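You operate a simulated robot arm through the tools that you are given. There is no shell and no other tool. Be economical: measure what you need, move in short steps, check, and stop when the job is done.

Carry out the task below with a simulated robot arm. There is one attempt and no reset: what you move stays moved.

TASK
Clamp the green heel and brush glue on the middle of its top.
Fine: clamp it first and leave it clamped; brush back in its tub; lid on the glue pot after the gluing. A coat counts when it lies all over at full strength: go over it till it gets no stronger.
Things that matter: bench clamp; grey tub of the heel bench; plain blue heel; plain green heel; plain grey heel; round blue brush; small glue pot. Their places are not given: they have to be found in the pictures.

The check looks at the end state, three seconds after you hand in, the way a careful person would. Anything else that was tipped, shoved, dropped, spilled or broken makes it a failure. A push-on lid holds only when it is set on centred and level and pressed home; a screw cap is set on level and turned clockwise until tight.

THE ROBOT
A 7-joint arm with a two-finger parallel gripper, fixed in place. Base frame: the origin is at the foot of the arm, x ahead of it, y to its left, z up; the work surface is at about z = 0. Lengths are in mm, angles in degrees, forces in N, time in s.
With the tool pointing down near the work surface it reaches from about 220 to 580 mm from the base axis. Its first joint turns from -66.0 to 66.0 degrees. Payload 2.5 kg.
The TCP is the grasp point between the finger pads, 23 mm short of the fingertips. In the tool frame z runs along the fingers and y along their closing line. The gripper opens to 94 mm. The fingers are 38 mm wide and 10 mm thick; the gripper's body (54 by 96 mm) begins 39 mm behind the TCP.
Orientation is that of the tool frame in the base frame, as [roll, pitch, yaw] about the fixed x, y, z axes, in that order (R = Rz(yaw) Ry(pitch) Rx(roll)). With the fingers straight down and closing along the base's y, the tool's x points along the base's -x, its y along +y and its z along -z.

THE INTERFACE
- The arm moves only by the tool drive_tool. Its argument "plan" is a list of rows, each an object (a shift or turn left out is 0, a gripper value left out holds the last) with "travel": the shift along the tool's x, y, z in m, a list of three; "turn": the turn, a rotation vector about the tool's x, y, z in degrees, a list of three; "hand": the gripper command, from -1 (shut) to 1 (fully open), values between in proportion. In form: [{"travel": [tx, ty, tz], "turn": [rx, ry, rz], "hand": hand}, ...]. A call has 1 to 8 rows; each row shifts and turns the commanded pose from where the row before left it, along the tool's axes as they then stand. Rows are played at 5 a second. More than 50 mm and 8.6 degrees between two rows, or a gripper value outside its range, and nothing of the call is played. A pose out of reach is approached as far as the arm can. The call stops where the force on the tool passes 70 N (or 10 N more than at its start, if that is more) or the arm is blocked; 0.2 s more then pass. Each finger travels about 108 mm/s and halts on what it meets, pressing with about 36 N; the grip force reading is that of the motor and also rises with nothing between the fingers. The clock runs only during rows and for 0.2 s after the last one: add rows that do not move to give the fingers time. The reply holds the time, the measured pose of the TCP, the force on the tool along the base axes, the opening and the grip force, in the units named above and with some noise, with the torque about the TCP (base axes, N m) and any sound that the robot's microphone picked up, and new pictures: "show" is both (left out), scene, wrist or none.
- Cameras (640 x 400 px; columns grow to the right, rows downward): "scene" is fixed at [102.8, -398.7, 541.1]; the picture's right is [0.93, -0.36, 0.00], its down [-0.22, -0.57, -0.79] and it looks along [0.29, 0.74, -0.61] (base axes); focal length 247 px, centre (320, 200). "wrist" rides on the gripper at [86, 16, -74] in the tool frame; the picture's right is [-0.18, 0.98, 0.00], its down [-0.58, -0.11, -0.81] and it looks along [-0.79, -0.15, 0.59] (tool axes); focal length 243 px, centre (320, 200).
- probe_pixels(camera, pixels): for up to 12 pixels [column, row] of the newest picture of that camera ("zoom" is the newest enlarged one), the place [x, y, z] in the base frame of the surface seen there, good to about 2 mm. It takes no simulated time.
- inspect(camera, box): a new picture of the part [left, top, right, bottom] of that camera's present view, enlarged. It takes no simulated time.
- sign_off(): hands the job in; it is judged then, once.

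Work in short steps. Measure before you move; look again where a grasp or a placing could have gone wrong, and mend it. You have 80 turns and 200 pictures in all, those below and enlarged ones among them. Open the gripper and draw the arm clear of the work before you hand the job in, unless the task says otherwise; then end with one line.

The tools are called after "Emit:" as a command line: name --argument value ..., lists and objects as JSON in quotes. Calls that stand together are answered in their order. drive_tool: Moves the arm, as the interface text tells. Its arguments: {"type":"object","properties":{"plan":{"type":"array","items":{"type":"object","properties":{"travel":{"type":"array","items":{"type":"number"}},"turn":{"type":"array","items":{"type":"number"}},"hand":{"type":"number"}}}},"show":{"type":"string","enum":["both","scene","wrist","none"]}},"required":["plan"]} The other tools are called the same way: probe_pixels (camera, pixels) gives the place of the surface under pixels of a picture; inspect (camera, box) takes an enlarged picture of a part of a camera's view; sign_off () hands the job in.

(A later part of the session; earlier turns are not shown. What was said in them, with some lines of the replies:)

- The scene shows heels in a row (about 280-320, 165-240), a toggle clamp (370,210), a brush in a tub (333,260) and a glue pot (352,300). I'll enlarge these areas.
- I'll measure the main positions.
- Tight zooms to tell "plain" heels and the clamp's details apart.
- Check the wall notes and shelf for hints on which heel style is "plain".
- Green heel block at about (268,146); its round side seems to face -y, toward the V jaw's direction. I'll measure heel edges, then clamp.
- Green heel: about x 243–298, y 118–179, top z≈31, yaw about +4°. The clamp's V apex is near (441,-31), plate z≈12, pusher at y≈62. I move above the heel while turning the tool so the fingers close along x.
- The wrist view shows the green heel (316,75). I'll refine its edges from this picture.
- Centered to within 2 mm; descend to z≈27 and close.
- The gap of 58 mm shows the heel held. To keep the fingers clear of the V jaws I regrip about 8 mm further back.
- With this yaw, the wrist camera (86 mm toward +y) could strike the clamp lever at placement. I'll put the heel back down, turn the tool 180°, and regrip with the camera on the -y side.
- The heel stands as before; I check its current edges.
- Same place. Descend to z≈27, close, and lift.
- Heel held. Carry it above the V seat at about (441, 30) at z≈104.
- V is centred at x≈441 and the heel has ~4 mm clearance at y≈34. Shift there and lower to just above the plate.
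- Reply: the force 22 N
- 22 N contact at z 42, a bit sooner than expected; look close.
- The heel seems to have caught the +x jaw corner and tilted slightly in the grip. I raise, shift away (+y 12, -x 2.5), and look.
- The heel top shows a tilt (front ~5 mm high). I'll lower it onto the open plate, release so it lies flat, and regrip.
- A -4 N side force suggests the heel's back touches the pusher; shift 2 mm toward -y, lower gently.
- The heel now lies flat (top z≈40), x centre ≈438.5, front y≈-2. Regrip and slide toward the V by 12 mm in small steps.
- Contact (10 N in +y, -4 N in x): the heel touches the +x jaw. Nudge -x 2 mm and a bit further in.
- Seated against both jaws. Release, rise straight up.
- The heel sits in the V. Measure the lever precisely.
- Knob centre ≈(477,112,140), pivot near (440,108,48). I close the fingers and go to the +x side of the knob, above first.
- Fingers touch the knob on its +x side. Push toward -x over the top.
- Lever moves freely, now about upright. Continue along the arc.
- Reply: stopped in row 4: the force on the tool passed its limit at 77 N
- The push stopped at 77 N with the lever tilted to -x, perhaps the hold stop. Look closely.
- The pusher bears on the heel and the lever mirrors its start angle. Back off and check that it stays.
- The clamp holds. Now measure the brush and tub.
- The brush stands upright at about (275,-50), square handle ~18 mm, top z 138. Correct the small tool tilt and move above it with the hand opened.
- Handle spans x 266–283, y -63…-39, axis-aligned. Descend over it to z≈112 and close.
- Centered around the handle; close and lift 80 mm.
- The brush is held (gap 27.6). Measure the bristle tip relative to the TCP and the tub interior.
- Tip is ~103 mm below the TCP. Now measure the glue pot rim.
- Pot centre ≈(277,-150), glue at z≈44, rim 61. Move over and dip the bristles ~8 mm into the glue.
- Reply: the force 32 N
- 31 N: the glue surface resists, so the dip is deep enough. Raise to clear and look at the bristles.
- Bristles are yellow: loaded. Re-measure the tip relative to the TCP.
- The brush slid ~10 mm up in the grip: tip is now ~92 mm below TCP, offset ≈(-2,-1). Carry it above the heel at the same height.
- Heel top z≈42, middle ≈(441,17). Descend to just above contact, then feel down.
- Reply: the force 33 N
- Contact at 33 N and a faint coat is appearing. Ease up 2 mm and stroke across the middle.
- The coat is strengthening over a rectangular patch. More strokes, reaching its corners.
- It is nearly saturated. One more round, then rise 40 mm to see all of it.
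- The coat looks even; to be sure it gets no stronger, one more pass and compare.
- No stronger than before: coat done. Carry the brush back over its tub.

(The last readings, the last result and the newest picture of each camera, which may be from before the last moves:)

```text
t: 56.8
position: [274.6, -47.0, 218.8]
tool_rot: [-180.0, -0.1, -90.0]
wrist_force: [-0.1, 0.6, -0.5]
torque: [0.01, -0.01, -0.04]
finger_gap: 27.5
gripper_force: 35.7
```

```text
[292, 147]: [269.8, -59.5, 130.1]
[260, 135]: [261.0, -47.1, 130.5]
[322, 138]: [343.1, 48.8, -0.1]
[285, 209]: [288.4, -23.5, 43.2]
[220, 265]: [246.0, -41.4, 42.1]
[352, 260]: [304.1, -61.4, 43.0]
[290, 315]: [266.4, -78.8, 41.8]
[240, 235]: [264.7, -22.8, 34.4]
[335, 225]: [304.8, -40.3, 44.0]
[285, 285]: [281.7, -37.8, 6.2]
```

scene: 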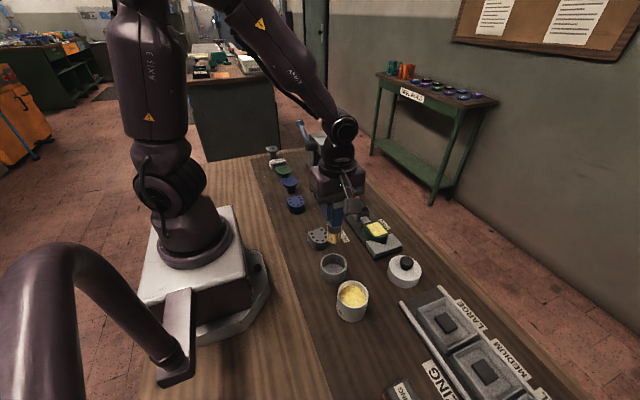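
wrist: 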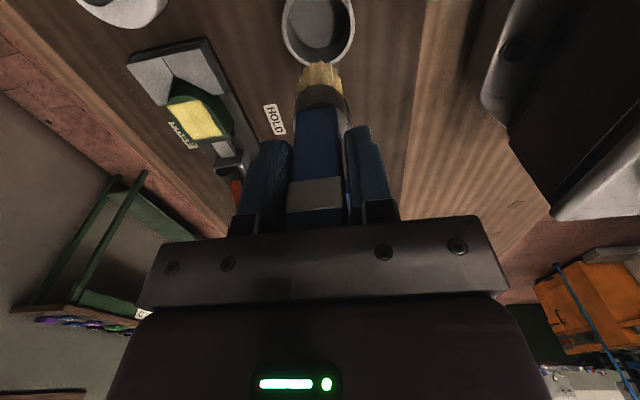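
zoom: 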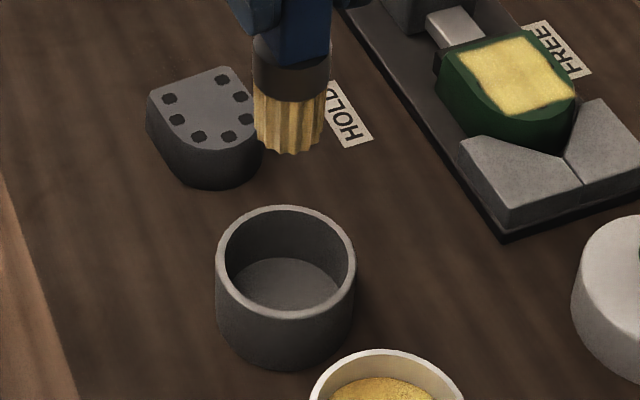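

Tub centre ≈(276,-51), tip ≈(272,-48). Shift by (+4,-3.5) and lower to just above the floor.

Emit:
drive_tool --plan '[{"travel": [0.0035, -0.004, 0]}, {}, {"travel": [0, 0, 0.045]}, {"travel": [0, 0, 0.045]}, {"travel": [0, 0, 0.026]}, {}, {"travel": [0, 0, 0.002]}, {}]' --show "wrist"

```text
t: 58.5
position: [277.8, -49.9, 101.3]
tool_rot: [-179.9, -0.1, -90.0]
wrist_force: [0.3, 0.2, -0.4]
torque: [0.0, 0.01, 0.02]
finger_gap: 27.2
gripper_force: 35.7
```

wrist: 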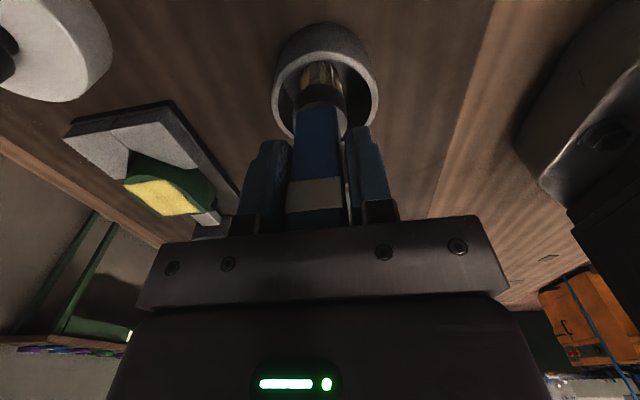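

Not touching yet; lower in 1.5 mm steps until contact.

Emit:
drive_tool --plan '[{"travel": [0, 0, 0.0015]}, {}, {"travel": [0, 0, 0.0015]}, {}]' --show "none"

Emit:
drive_tool --plan '[{"travel": [0, 0, 0.001]}, {}]' --show "none"

```text
t: 59.5
position: [278.3, -50.2, 99.8]
tool_rot: [-179.9, -0.1, -89.9]
wrist_force: [-5.0, 3.3, 33.0]
torque: [0.09, 0.38, 0.0]
finger_gap: 27.3
gripper_force: 35.9
```

```text
t: 60.1
position: [278.6, -51.8, 97.3]
tool_rot: [-179.9, -0.2, -90.1]
wrist_force: [-5.4, 0.6, 33.7]
torque: [-0.15, 0.36, -0.06]
finger_gap: 27.5
gripper_force: 36.4
```

Brush stands on the floor of the tub. Relieve 1.5 mm, open and look before leaving.

Emit:
drive_tool --plan '[{"travel": [0, 0, -0.0015]}, {}, {"hand": -0.3}, {}, {"hand": 0}, {}]'

Emit:
inspect --camera "wrist" --box '[220, 0, 420, 240]'

```text
t: 61.5
position: [278.4, -49.9, 100.2]
tool_rot: [-179.9, -0.1, -90.0]
wrist_force: [0.6, 0.5, -0.2]
torque: [0.0, 0.01, 0.0]
finger_gap: 46.9
gripper_force: 0.1
```

scene: 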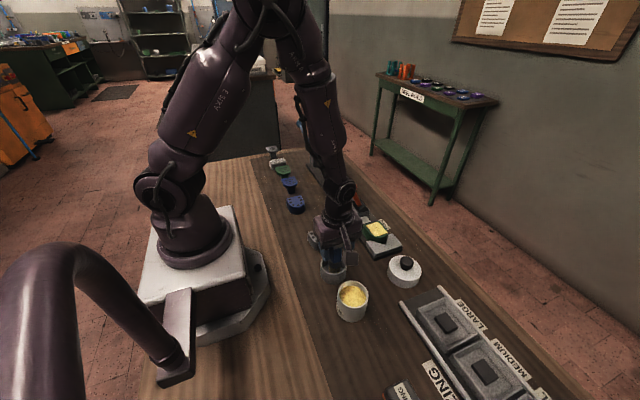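
wrist: 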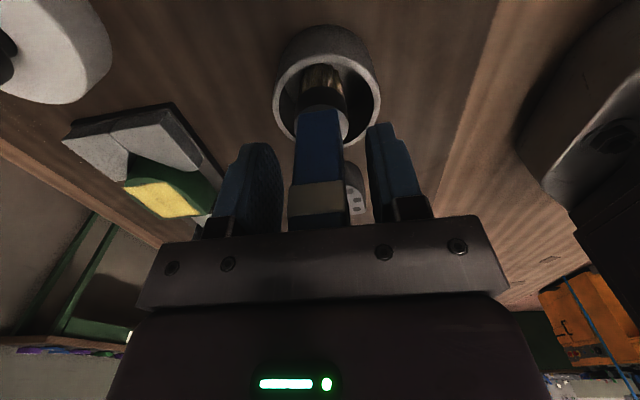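

```text
1.67 times, centred on (320, 120) of wrist
```

zoom: 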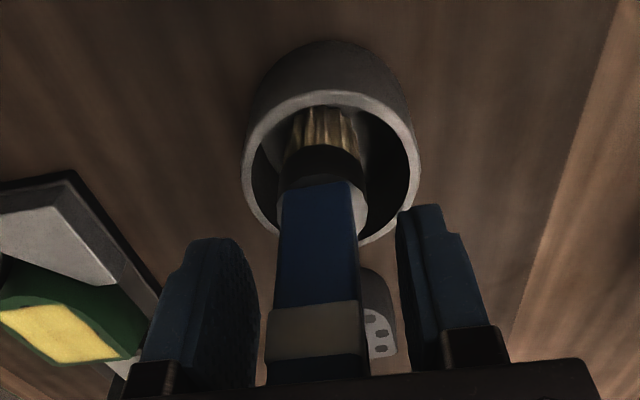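

Brush stands free. Rise straight up and check it.

Emit:
drive_tool --plan '[{"travel": [0, 0, -0.04]}, {"travel": [0, 0, -0.04]}, {"travel": [0, 0, -0.03]}, {}]' --show "both"

Emit:
inspect --camera "scene" --box '[310, 225, 360, 290]'

```text
t: 62.5
position: [278.6, -48.3, 208.6]
tool_rot: [-180.0, -0.2, -90.0]
wrist_force: [0.1, -0.7, 0.6]
torque: [0.03, -0.04, 0.02]
finger_gap: 46.9
gripper_force: 0.0
```

scene: 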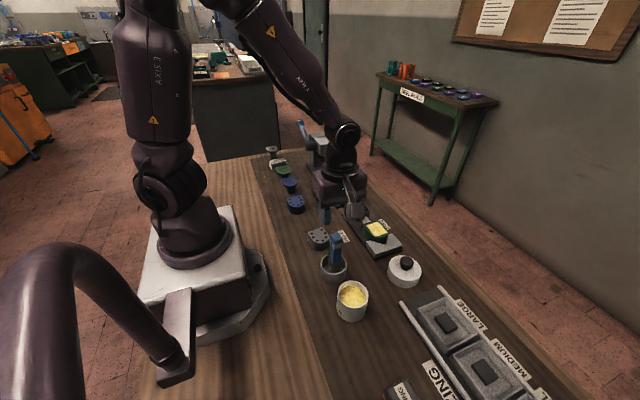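
wrist: 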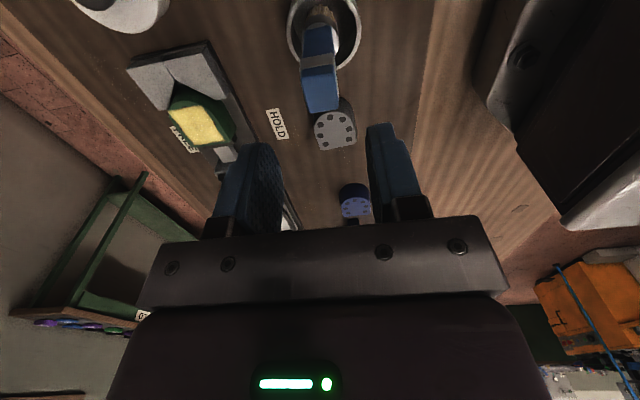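

```text
6.15 times, centred on (335, 258) of scene
```

zoom: 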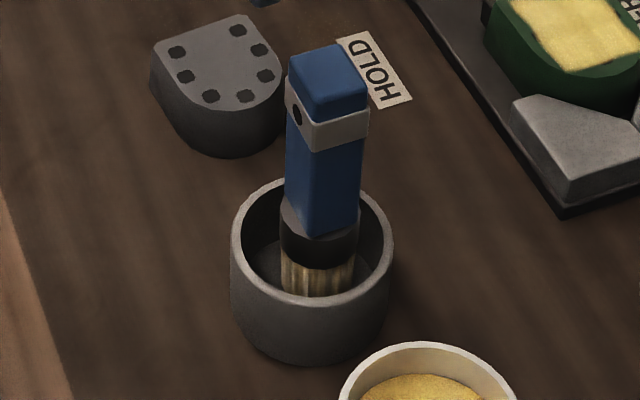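

The brush stands upright in its tub. Now move above the lid (~(438,-118)) and measure its knob.

Emit:
drive_tool --plan '[{"travel": [0.0175, -0.04, 0]}, {"travel": [0.0175, -0.04, 0]}, {"travel": [0.0175, -0.04, 0]}, {"travel": [0.0175, -0.04, 0]}, {}, {}]'

Emit:
inspect --camera "wrist" --box '[250, 0, 390, 110]'

```text
t: 64.0
position: [440.2, -120.8, 209.1]
tool_rot: [180.0, -0.1, -90.0]
wrist_force: [0.3, 0.3, 0.0]
torque: [-0.02, -0.03, -0.04]
finger_gap: 46.9
gripper_force: 0.1
```

scene: 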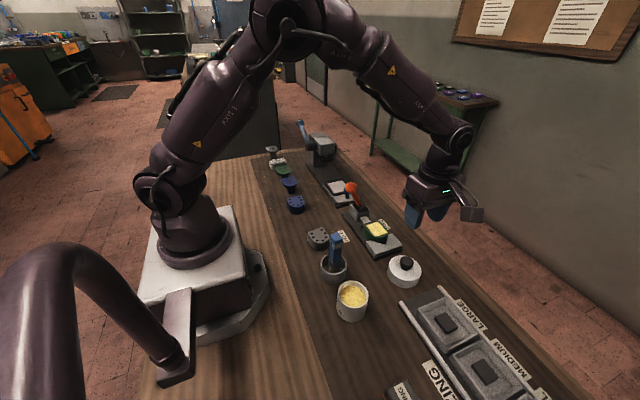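
wrist: 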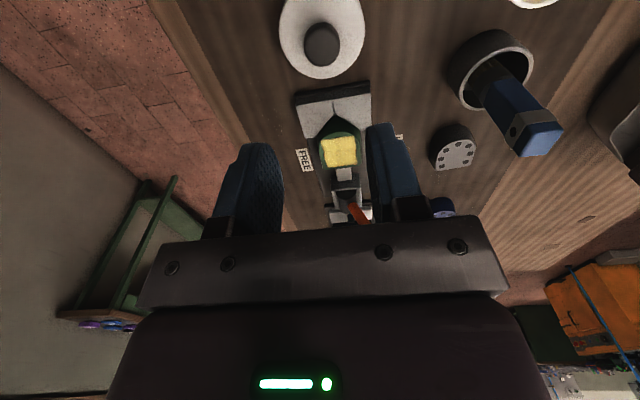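

```text
3.64 times, centred on (320, 55) of wrist
```

zoom: 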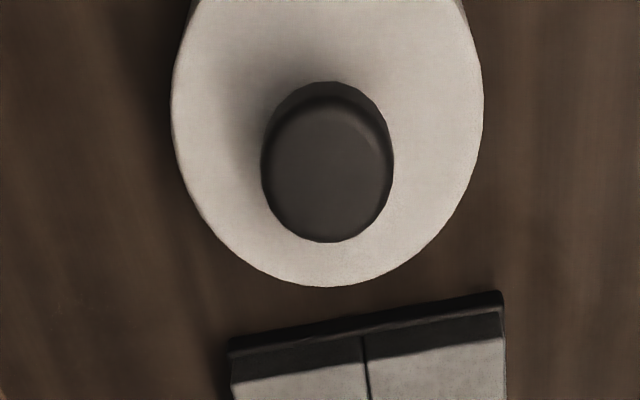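

Emit:
probe_pixels --camera "zoom" --pixels '[[266, 165], [390, 165], [330, 237], [320, 105], [325, 165], [175, 100], [480, 100], [330, 282], [210, 215], [440, 215], [325, 90]]'

```text
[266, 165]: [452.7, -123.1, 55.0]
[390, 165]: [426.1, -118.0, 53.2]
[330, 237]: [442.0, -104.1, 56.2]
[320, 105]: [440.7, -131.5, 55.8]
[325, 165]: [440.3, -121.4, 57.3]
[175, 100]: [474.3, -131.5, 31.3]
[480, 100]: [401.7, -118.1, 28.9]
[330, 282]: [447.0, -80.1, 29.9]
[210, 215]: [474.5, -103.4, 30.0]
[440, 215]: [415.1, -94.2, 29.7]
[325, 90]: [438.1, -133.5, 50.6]
```

Knob centre ≈(439.5,-118.5), top z≈58, lid top ≈32. Descend to z≈59 around the knob and grip.

Emit:
drive_tool --plan '[{"travel": [-0.002, 0.001, 0.045]}, {"travel": [0, 0, 0.045]}, {"travel": [0, 0, 0.04]}, {"travel": [0, 0, 0.018]}, {}, {"hand": -0.4}, {"hand": -1}, {}]'

Emit:
inspect --camera "scene" --box '[380, 230, 440, 300]'

```text
t: 65.8
position: [438.5, -119.6, 61.3]
tool_rot: [180.0, -0.1, -90.0]
wrist_force: [-0.1, -0.3, 0.1]
torque: [0.03, 0.03, -0.05]
finger_gap: 29.7
gripper_force: 36.0
```

scene: 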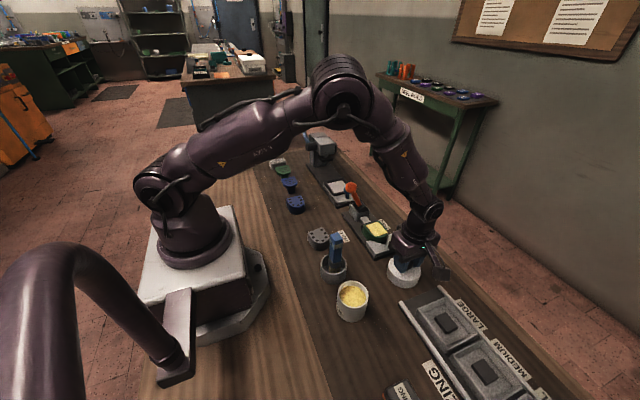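
wrist: 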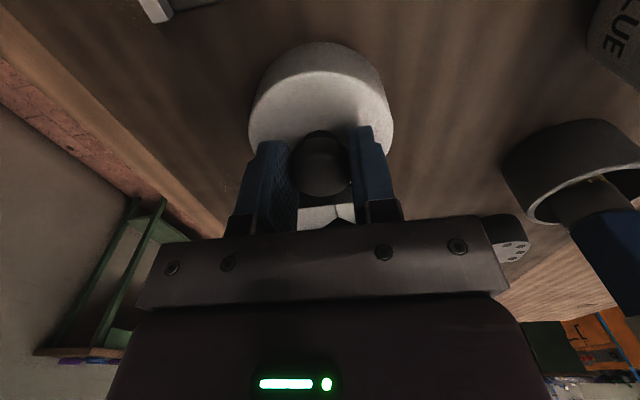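

```text
5.71 times, centred on (410, 265) of scene
```

zoom: 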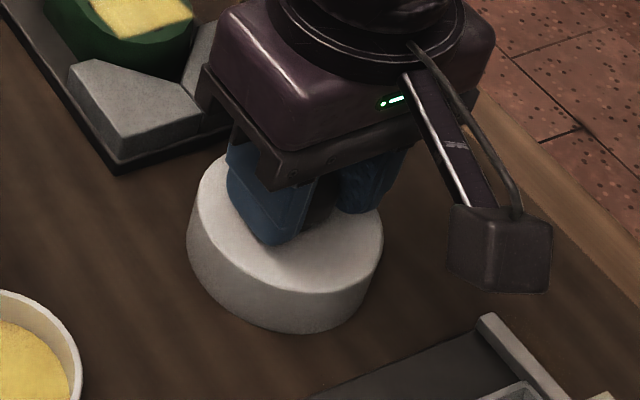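

Knob gripped (29.7). Lift and carry toward the pot, stopping above it.

Emit:
drive_tool --plan '[{"travel": [0, 0, -0.03]}, {"travel": [0, 0, -0.045]}, {"travel": [0, 0, -0.04]}, {"travel": [0.0075, 0.04, 0]}, {"travel": [0.0075, 0.04, 0]}, {"travel": [0.0075, 0.04, 0]}, {"travel": [0.0075, 0.041, 0]}, {}]'

Emit:
inspect --camera "scene" --box '[310, 220, 400, 330]'

Emit:
inspect --camera "wrist" --box '[230, 0, 410, 200]'

```text
t: 67.5
position: [281.0, -146.2, 175.8]
tool_rot: [-180.0, -0.2, -90.0]
wrist_force: [0.3, -0.3, -0.6]
torque: [0.01, -0.01, 0.0]
finger_gap: 29.5
gripper_force: 36.0
```

scene: 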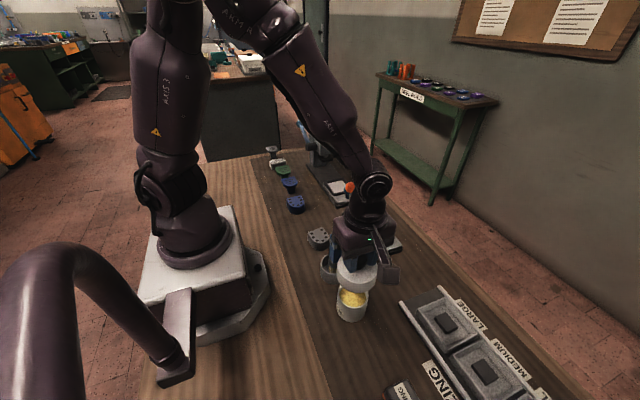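
wrist: 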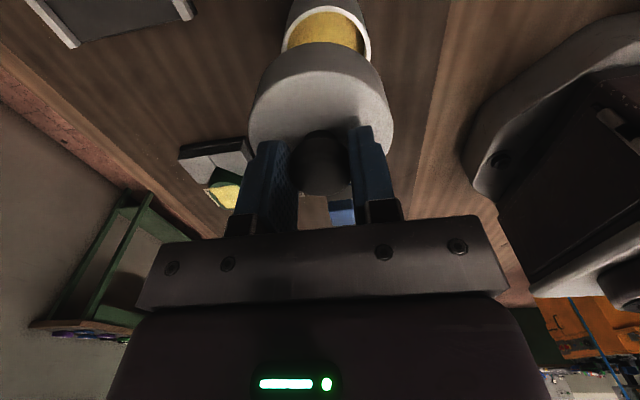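

```text
3.64 times, centred on (355, 275) of scene
```

zoom: 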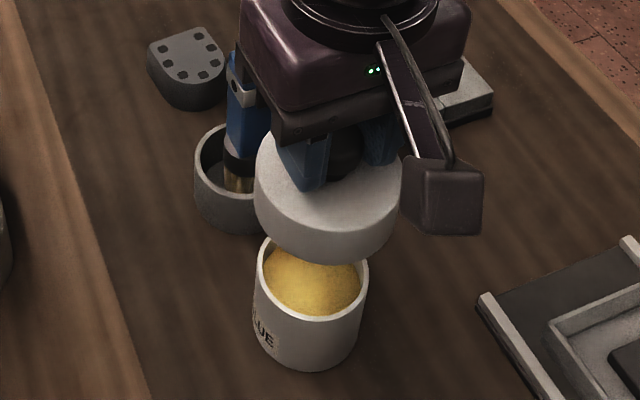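

```text
2.00 times, centred on (320, 100) of wrist
```

zoom: 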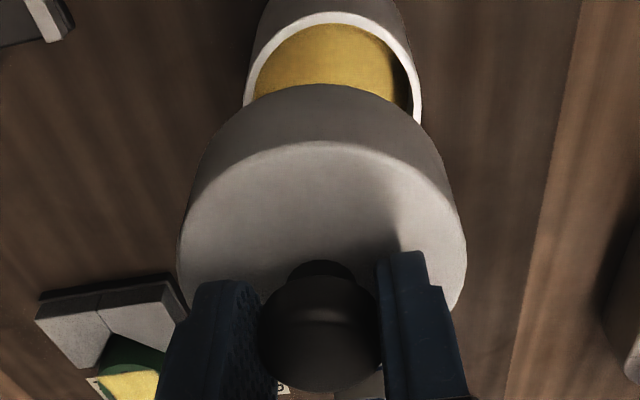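

Measure lid edges and pot rim in this same view to center precisely.

Emit:
probe_pixels --camera "zoom" --pixels '[[186, 250], [460, 250], [325, 148], [240, 180], [415, 180], [248, 95], [418, 100], [332, 17], [275, 40], [395, 45], [325, 88]]'

Emit:
probe_pixels --camera "scene" --pixels '[[326, 269], [365, 269], [348, 283], [335, 277], [329, 290], [369, 292], [357, 307.5], [343, 304], [365, 302]]'

```text
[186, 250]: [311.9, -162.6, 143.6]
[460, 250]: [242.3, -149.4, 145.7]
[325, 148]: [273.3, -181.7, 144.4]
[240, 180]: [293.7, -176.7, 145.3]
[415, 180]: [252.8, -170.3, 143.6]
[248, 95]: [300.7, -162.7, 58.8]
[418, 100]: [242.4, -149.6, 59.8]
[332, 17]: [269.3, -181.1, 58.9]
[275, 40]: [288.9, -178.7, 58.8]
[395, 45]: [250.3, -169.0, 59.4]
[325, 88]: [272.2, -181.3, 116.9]
```

```text
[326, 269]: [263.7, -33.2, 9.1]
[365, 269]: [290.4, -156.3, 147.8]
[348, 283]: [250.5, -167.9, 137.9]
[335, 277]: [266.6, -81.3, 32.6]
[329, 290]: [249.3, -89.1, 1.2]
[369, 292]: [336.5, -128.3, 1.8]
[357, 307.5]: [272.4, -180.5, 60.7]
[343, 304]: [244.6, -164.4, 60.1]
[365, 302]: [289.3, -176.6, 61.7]
```

Lid centre ≈(278.2,-144.7), pot ≈(276.5,-149.5). Shift (-1.7,-4.8) and lower to ~8 mm above the rim.

Emit:
drive_tool --plan '[{"travel": [0.0048, 0.0017, 0]}, {}, {"travel": [0, 0, 0.03]}, {"travel": [0, 0, 0.014]}, {}, {}]'

Emit:
inspect --camera "scene" --box '[320, 250, 390, 330]'

Emit:
inspect --camera "wrist" --box '[230, 0, 410, 200]'

```text
t: 69.0
position: [276.7, -152.3, 131.7]
tool_rot: [-180.0, -0.2, -89.9]
wrist_force: [-0.9, -0.2, -0.2]
torque: [0.01, 0.0, -0.02]
finger_gap: 29.3
gripper_force: 36.0
```

scene: 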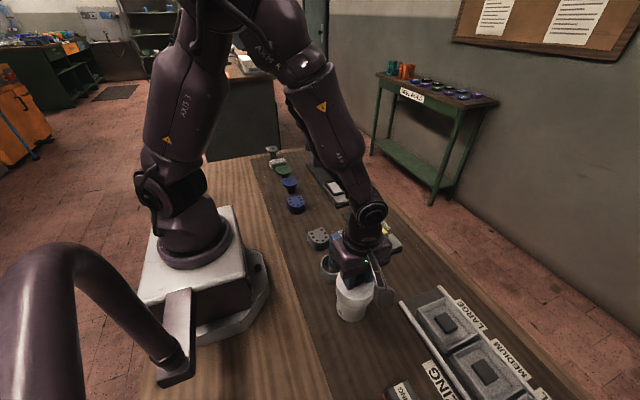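
wrist: 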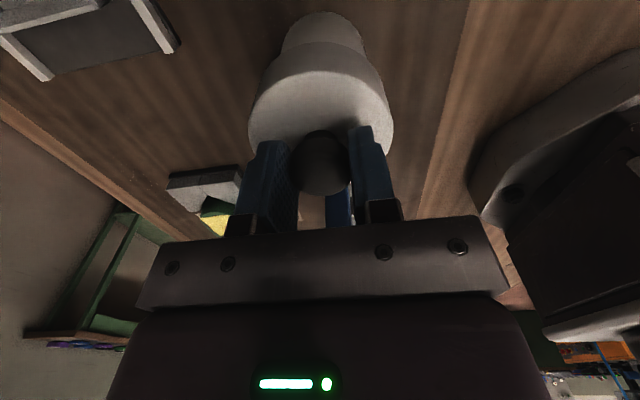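

```text
5.00 times, centred on (355, 290) of scene
```

zoom: 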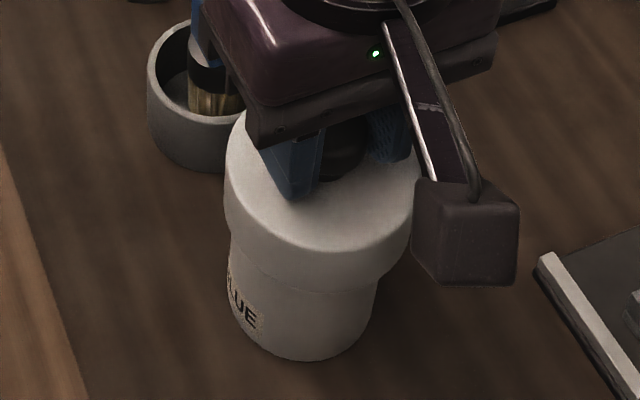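

```text
2.00 times, centred on (320, 100) of wrist
```

zoom: 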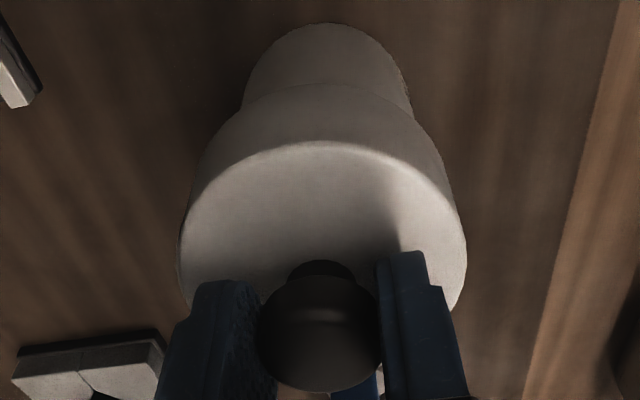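

Emit:
probe_pixels --camera "scene" --pixels '[[338, 295], [347, 301], [359, 304], [369, 299], [339, 307], [348, 312], [357, 312], [364, 310]]'

Emit:
probe_pixels --camera "zoom" --pixels '[[215, 150], [270, 115], [320, 110], [370, 115], [425, 145], [255, 75], [290, 55], [330, 50], [370, 55], [400, 80]]'

```text
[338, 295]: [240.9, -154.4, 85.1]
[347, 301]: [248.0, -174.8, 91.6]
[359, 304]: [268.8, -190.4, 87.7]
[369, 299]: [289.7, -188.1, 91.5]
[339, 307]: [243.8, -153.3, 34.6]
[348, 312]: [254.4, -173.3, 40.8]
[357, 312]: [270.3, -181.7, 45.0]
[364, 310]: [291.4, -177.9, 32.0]
```

```text
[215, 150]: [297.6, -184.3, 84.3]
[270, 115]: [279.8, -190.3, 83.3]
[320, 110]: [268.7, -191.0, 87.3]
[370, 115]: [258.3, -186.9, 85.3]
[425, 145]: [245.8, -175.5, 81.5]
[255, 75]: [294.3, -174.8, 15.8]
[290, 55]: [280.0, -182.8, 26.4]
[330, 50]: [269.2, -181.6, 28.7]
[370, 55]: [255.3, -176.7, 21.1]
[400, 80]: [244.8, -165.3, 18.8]
```

Fits put the lid about (+1,-1.3) off the pot's centre. Correct by (-0.8,+1.3) and lower gently toward contact.

Emit:
drive_tool --plan '[{"travel": [-0.0013, 0.0008, 0]}, {}, {"travel": [0, 0, 0.005]}, {}, {"travel": [0, 0, 0.003]}, {}]' --show "none"

Emit:
drive_tool --plan '[{"travel": [0, 0, 0.002]}, {}, {"travel": [0, 0, 0.002]}, {}]' --show "scene"

Emit:
inspect --camera "scene" --box '[320, 250, 390, 330]'

```text
t: 70.3
position: [275.5, -150.6, 124.1]
tool_rot: [-180.0, -0.1, -90.0]
wrist_force: [-0.4, -0.7, 0.7]
torque: [0.01, -0.02, -0.01]
finger_gap: 29.9
gripper_force: 36.0
```

```text
t: 71.3
position: [275.0, -151.9, 120.9]
tool_rot: [-180.0, -0.1, -90.0]
wrist_force: [0.5, 0.0, 0.3]
torque: [-0.02, 0.0, -0.01]
finger_gap: 29.5
gripper_force: 36.0
```

scene: 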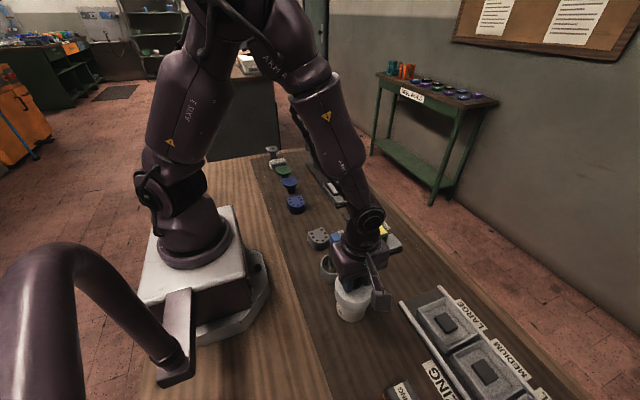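

```text
5.00 times, centred on (355, 290) of scene
```

zoom: 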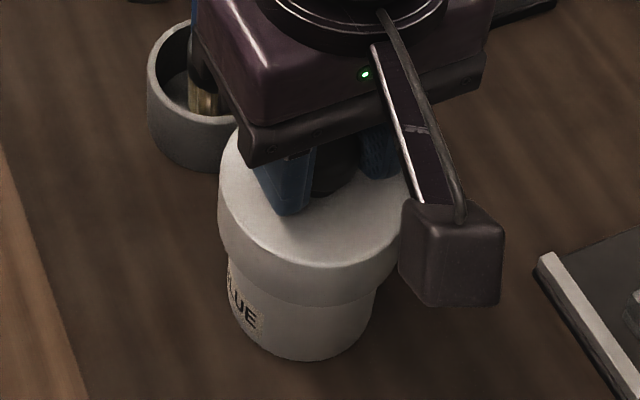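

No contact yet. Refit lid vs pot before going further.

Emit:
probe_pixels --camera "zoom" --pixels '[[224, 220], [240, 250], [270, 275], [300, 285], [340, 285], [380, 265], [234, 295], [260, 325], [290, 340], [320, 340], [350, 325], [372, 305]]'

Emit:
inspect --camera "wrist" --box '[230, 0, 410, 200]'

Emit:
drive_tool --plan '[{}]' --show "none"

Emit:
drive_tool --plan '[{}]' --show "none"

```text
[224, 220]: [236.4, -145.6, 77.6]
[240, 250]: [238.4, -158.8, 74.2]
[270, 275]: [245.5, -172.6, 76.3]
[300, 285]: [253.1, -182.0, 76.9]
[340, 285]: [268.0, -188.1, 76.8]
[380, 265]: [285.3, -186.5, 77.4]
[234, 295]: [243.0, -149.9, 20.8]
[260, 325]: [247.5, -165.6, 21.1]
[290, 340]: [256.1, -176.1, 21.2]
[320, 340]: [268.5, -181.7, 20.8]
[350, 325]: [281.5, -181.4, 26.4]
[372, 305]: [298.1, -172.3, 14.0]
```

```text
2.00 times, centred on (320, 100) of wrist
```

zoom: 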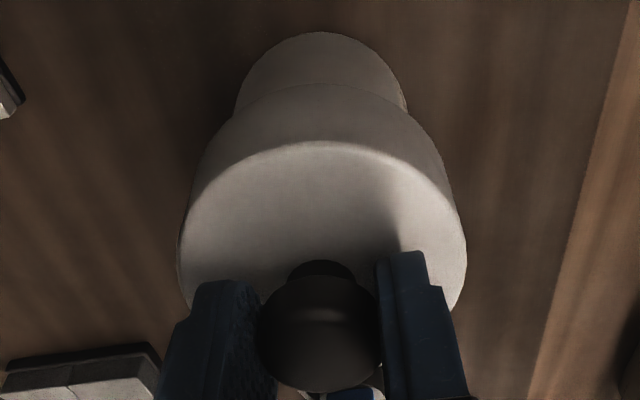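

```text
t: 71.8
position: [275.1, -151.4, 120.2]
tool_rot: [179.9, -0.1, -90.0]
wrist_force: [-0.4, 0.5, -1.0]
torque: [0.02, 0.03, 0.03]
finger_gap: 29.6
gripper_force: 35.9
```

```text
t: 72.2
position: [275.3, -151.0, 121.4]
tool_rot: [180.0, -0.1, -89.9]
wrist_force: [0.1, -0.2, -0.3]
torque: [-0.01, -0.02, 0.0]
finger_gap: 29.6
gripper_force: 36.4
```

Both circles now fit to centre ≈(275,-150): aligned. Continue lowering.

Emit:
drive_tool --plan '[{"travel": [0, 0, 0.003]}, {}, {"travel": [0, 0, 0.003]}, {}, {"travel": [0, 0, 0.003]}, {}]' --show "none"

```text
t: 73.5
position: [274.9, -152.5, 111.1]
tool_rot: [-179.9, -0.1, -90.0]
wrist_force: [0.5, 0.1, -0.7]
torque: [0.04, 0.0, -0.01]
finger_gap: 29.9
gripper_force: 35.4
```

Lid bottom is already below the rim without contact, so the skirt goes over. Continue down.

Emit:
drive_tool --plan '[{"travel": [0, 0, 0.003]}, {}, {"travel": [0, 0, 0.003]}, {}, {"travel": [0, 0, 0.003]}, {}]' --show "scene"

Emit:
inspect --camera "scene" --box '[320, 250, 390, 330]'

```text
t: 75.0
position: [275.0, -152.5, 103.3]
tool_rot: [180.0, -0.1, -90.0]
wrist_force: [0.2, -0.2, 0.5]
torque: [-0.02, 0.01, -0.02]
finger_gap: 29.8
gripper_force: 36.2
```

scene: 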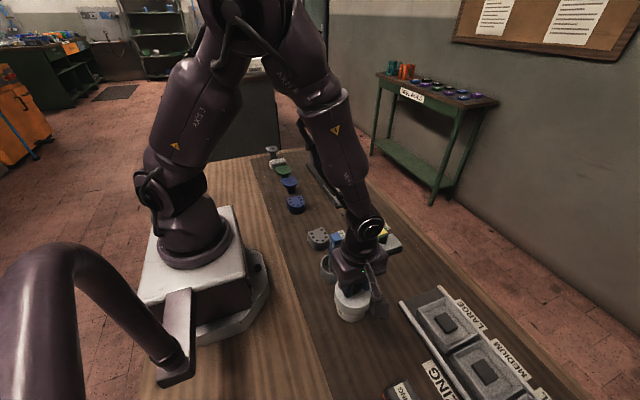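

```text
5.00 times, centred on (355, 290) of scene
```

zoom: 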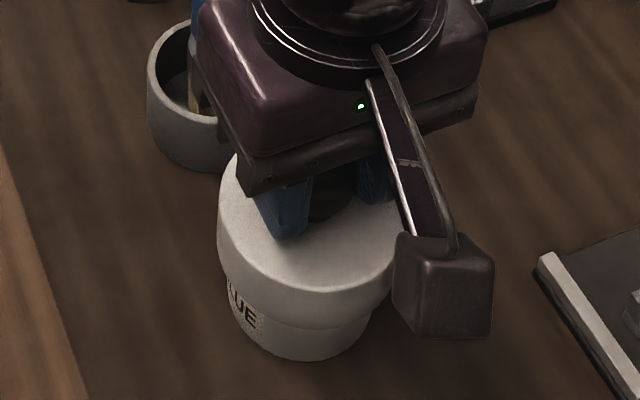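

Emit:
drive_tool --plan '[{"travel": [0, 0, 0.002]}, {}, {"travel": [0, 0, 0.002]}, {}, {"travel": [0, 0, 0.002]}, {}]' --show "none"

```text
t: 76.3
position: [274.5, -152.2, 96.4]
tool_rot: [-180.0, -0.1, -89.9]
wrist_force: [0.0, 0.2, -0.6]
torque: [0.03, 0.01, -0.02]
finger_gap: 29.8
gripper_force: 35.7
```

Emit:
drive_tool --plan '[{"travel": [0, 0, 0.0015]}, {}, {"travel": [0, 0, 0.001]}, {}]' --show "none"

Emit:
drive_tool --plan '[{"travel": [0, 0, 0.001]}, {}, {"travel": [0, 0, 0.001]}, {}]' --show "none"

```text
t: 77.3
position: [275.6, -152.1, 93.8]
tool_rot: [180.0, -0.1, -90.1]
wrist_force: [-0.3, 0.3, -0.8]
torque: [0.03, -0.03, 0.01]
finger_gap: 29.6
gripper_force: 36.5
```

```text
t: 78.3
position: [275.7, -151.6, 92.7]
tool_rot: [-180.0, -0.1, -90.0]
wrist_force: [-6.8, 0.8, 30.9]
torque: [0.01, 0.14, 0.01]
finger_gap: 29.7
gripper_force: 36.0
```

Contact: 31 N. Press on in small steps to push it home, listening for a click.

Emit:
drive_tool --plan '[{"travel": [0, 0, 0.0015]}, {}, {"travel": [0, 0, 0.0015]}, {}]' --show "scene"

Emit:
inspect --camera "scene" --box '[320, 250, 390, 330]'

```text
t: 79.3
position: [277.1, -152.8, 87.5]
tool_rot: [-180.0, -0.1, -89.9]
wrist_force: [-5.3, 1.5, 29.9]
torque: [0.05, 0.09, 0.0]
finger_gap: 29.9
gripper_force: 36.1
```

scene: 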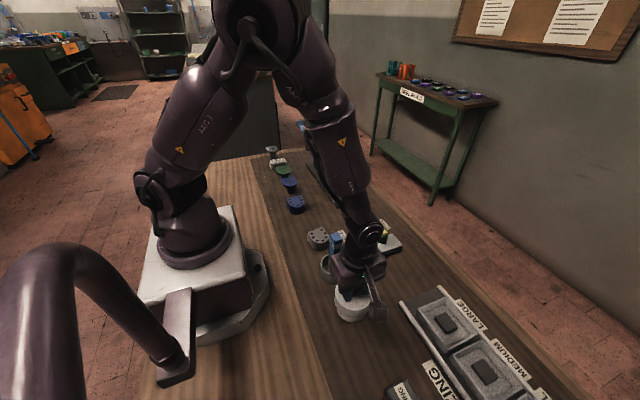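

```text
5.00 times, centred on (355, 290) of scene
5 turns are left
```

zoom: 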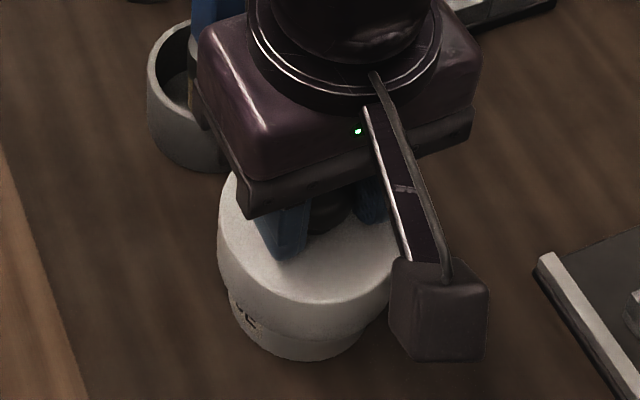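

The fingers are slipping down the knob at 30 N. I'll open, rise, close, and press on the knob top with closed fingertips until the force limit.

Emit:
drive_tool --plan '[{"hand": 0}, {"travel": [0, 0, -0.045]}, {"hand": -1}, {}, {"travel": [0, 0, 0.012]}, {"travel": [0, 0, 0.007]}, {"travel": [0, 0, 0.007]}, {"travel": [0, 0, 0.007]}]' --show "scene"

```text
t: 81.0
position: [274.5, -152.2, 112.3]
tool_rot: [179.8, -0.4, -90.0]
wrist_force: [-5.0, 2.9, 19.5]
torque: [0.16, 0.14, 0.02]
finger_gap: 0.1
gripper_force: 36.5
stopped in row 8: the force on the tool passed its limit at 99 N (the readings are from after the stop); the commanded pose is now the measured one
4 turns are left
```

scene: 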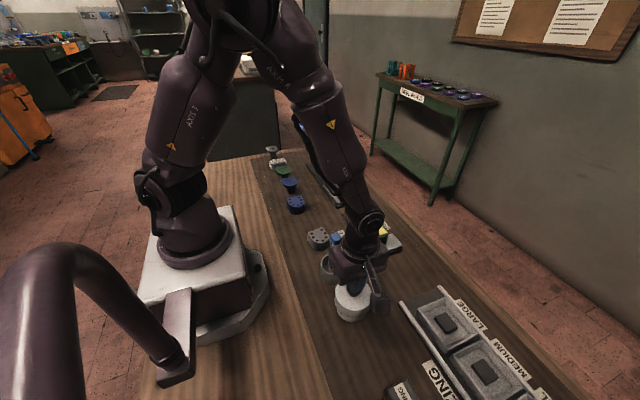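

Pressed to 99 N; fingertips at z≈89 fit a seated lid. Draw back up and open, and look at the lid.

Emit:
drive_tool --plan '[{"travel": [0, 0, -0.03]}, {"travel": [0, 0, -0.045], "hand": 0}, {"travel": [0, 0, -0.045]}, {"travel": [-0.03, -0.03, -0.02]}, {"travel": [-0.03, -0.03, -0.02]}, {}]' --show "scene"

Emit:
inspect --camera "scene" --box '[310, 230, 390, 330]'

Emit:
probe_pixels --camera "zoom" --pixels '[[260, 260], [380, 270], [320, 310], [330, 230], [275, 290], [370, 300]]'

```text
t: 82.4
position: [336.4, -93.0, 273.2]
tool_rot: [179.8, -0.3, -90.0]
wrist_force: [1.0, -0.8, 0.2]
torque: [0.01, 0.02, 0.03]
finger_gap: 47.0
gripper_force: 0.1
```

scene: 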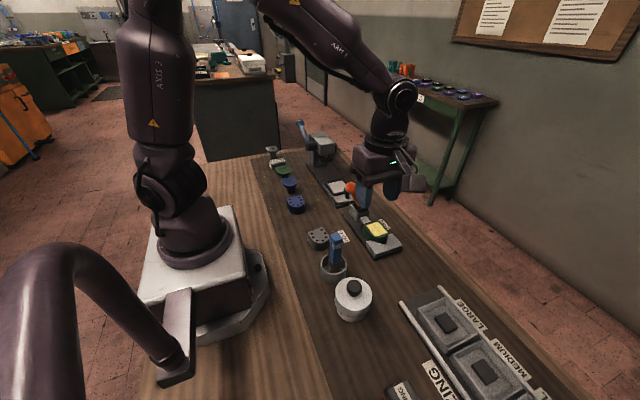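

```text
4.00 times, centred on (350, 280) of scene
```

zoom: 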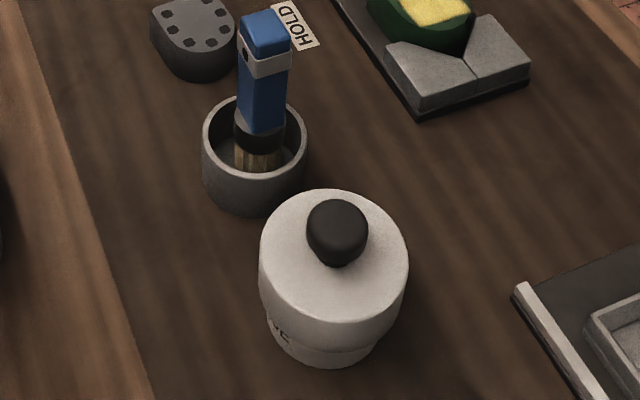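

```text
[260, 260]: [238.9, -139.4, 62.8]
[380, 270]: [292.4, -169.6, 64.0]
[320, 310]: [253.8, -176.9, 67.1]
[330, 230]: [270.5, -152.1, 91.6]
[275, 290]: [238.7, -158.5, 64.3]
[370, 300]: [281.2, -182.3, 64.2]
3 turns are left
```

The lid lies level at z≈64 and centred on the pot. The brush stands in its tub, the heel is clamped with a full coat, and the arm is clear, so I hand in.

Emit:
sign_off

```text
The job is handed in.
```

I handed the job in. The green heel is clamped with the lever at HOLD, and the middle of its top is coated with glue. The brush stands in its tub, and the lid is pressed level onto the glue pot. I took the dotted block heel as the "plain green" one because it fits the clamp. No click was heard as the lid went on.
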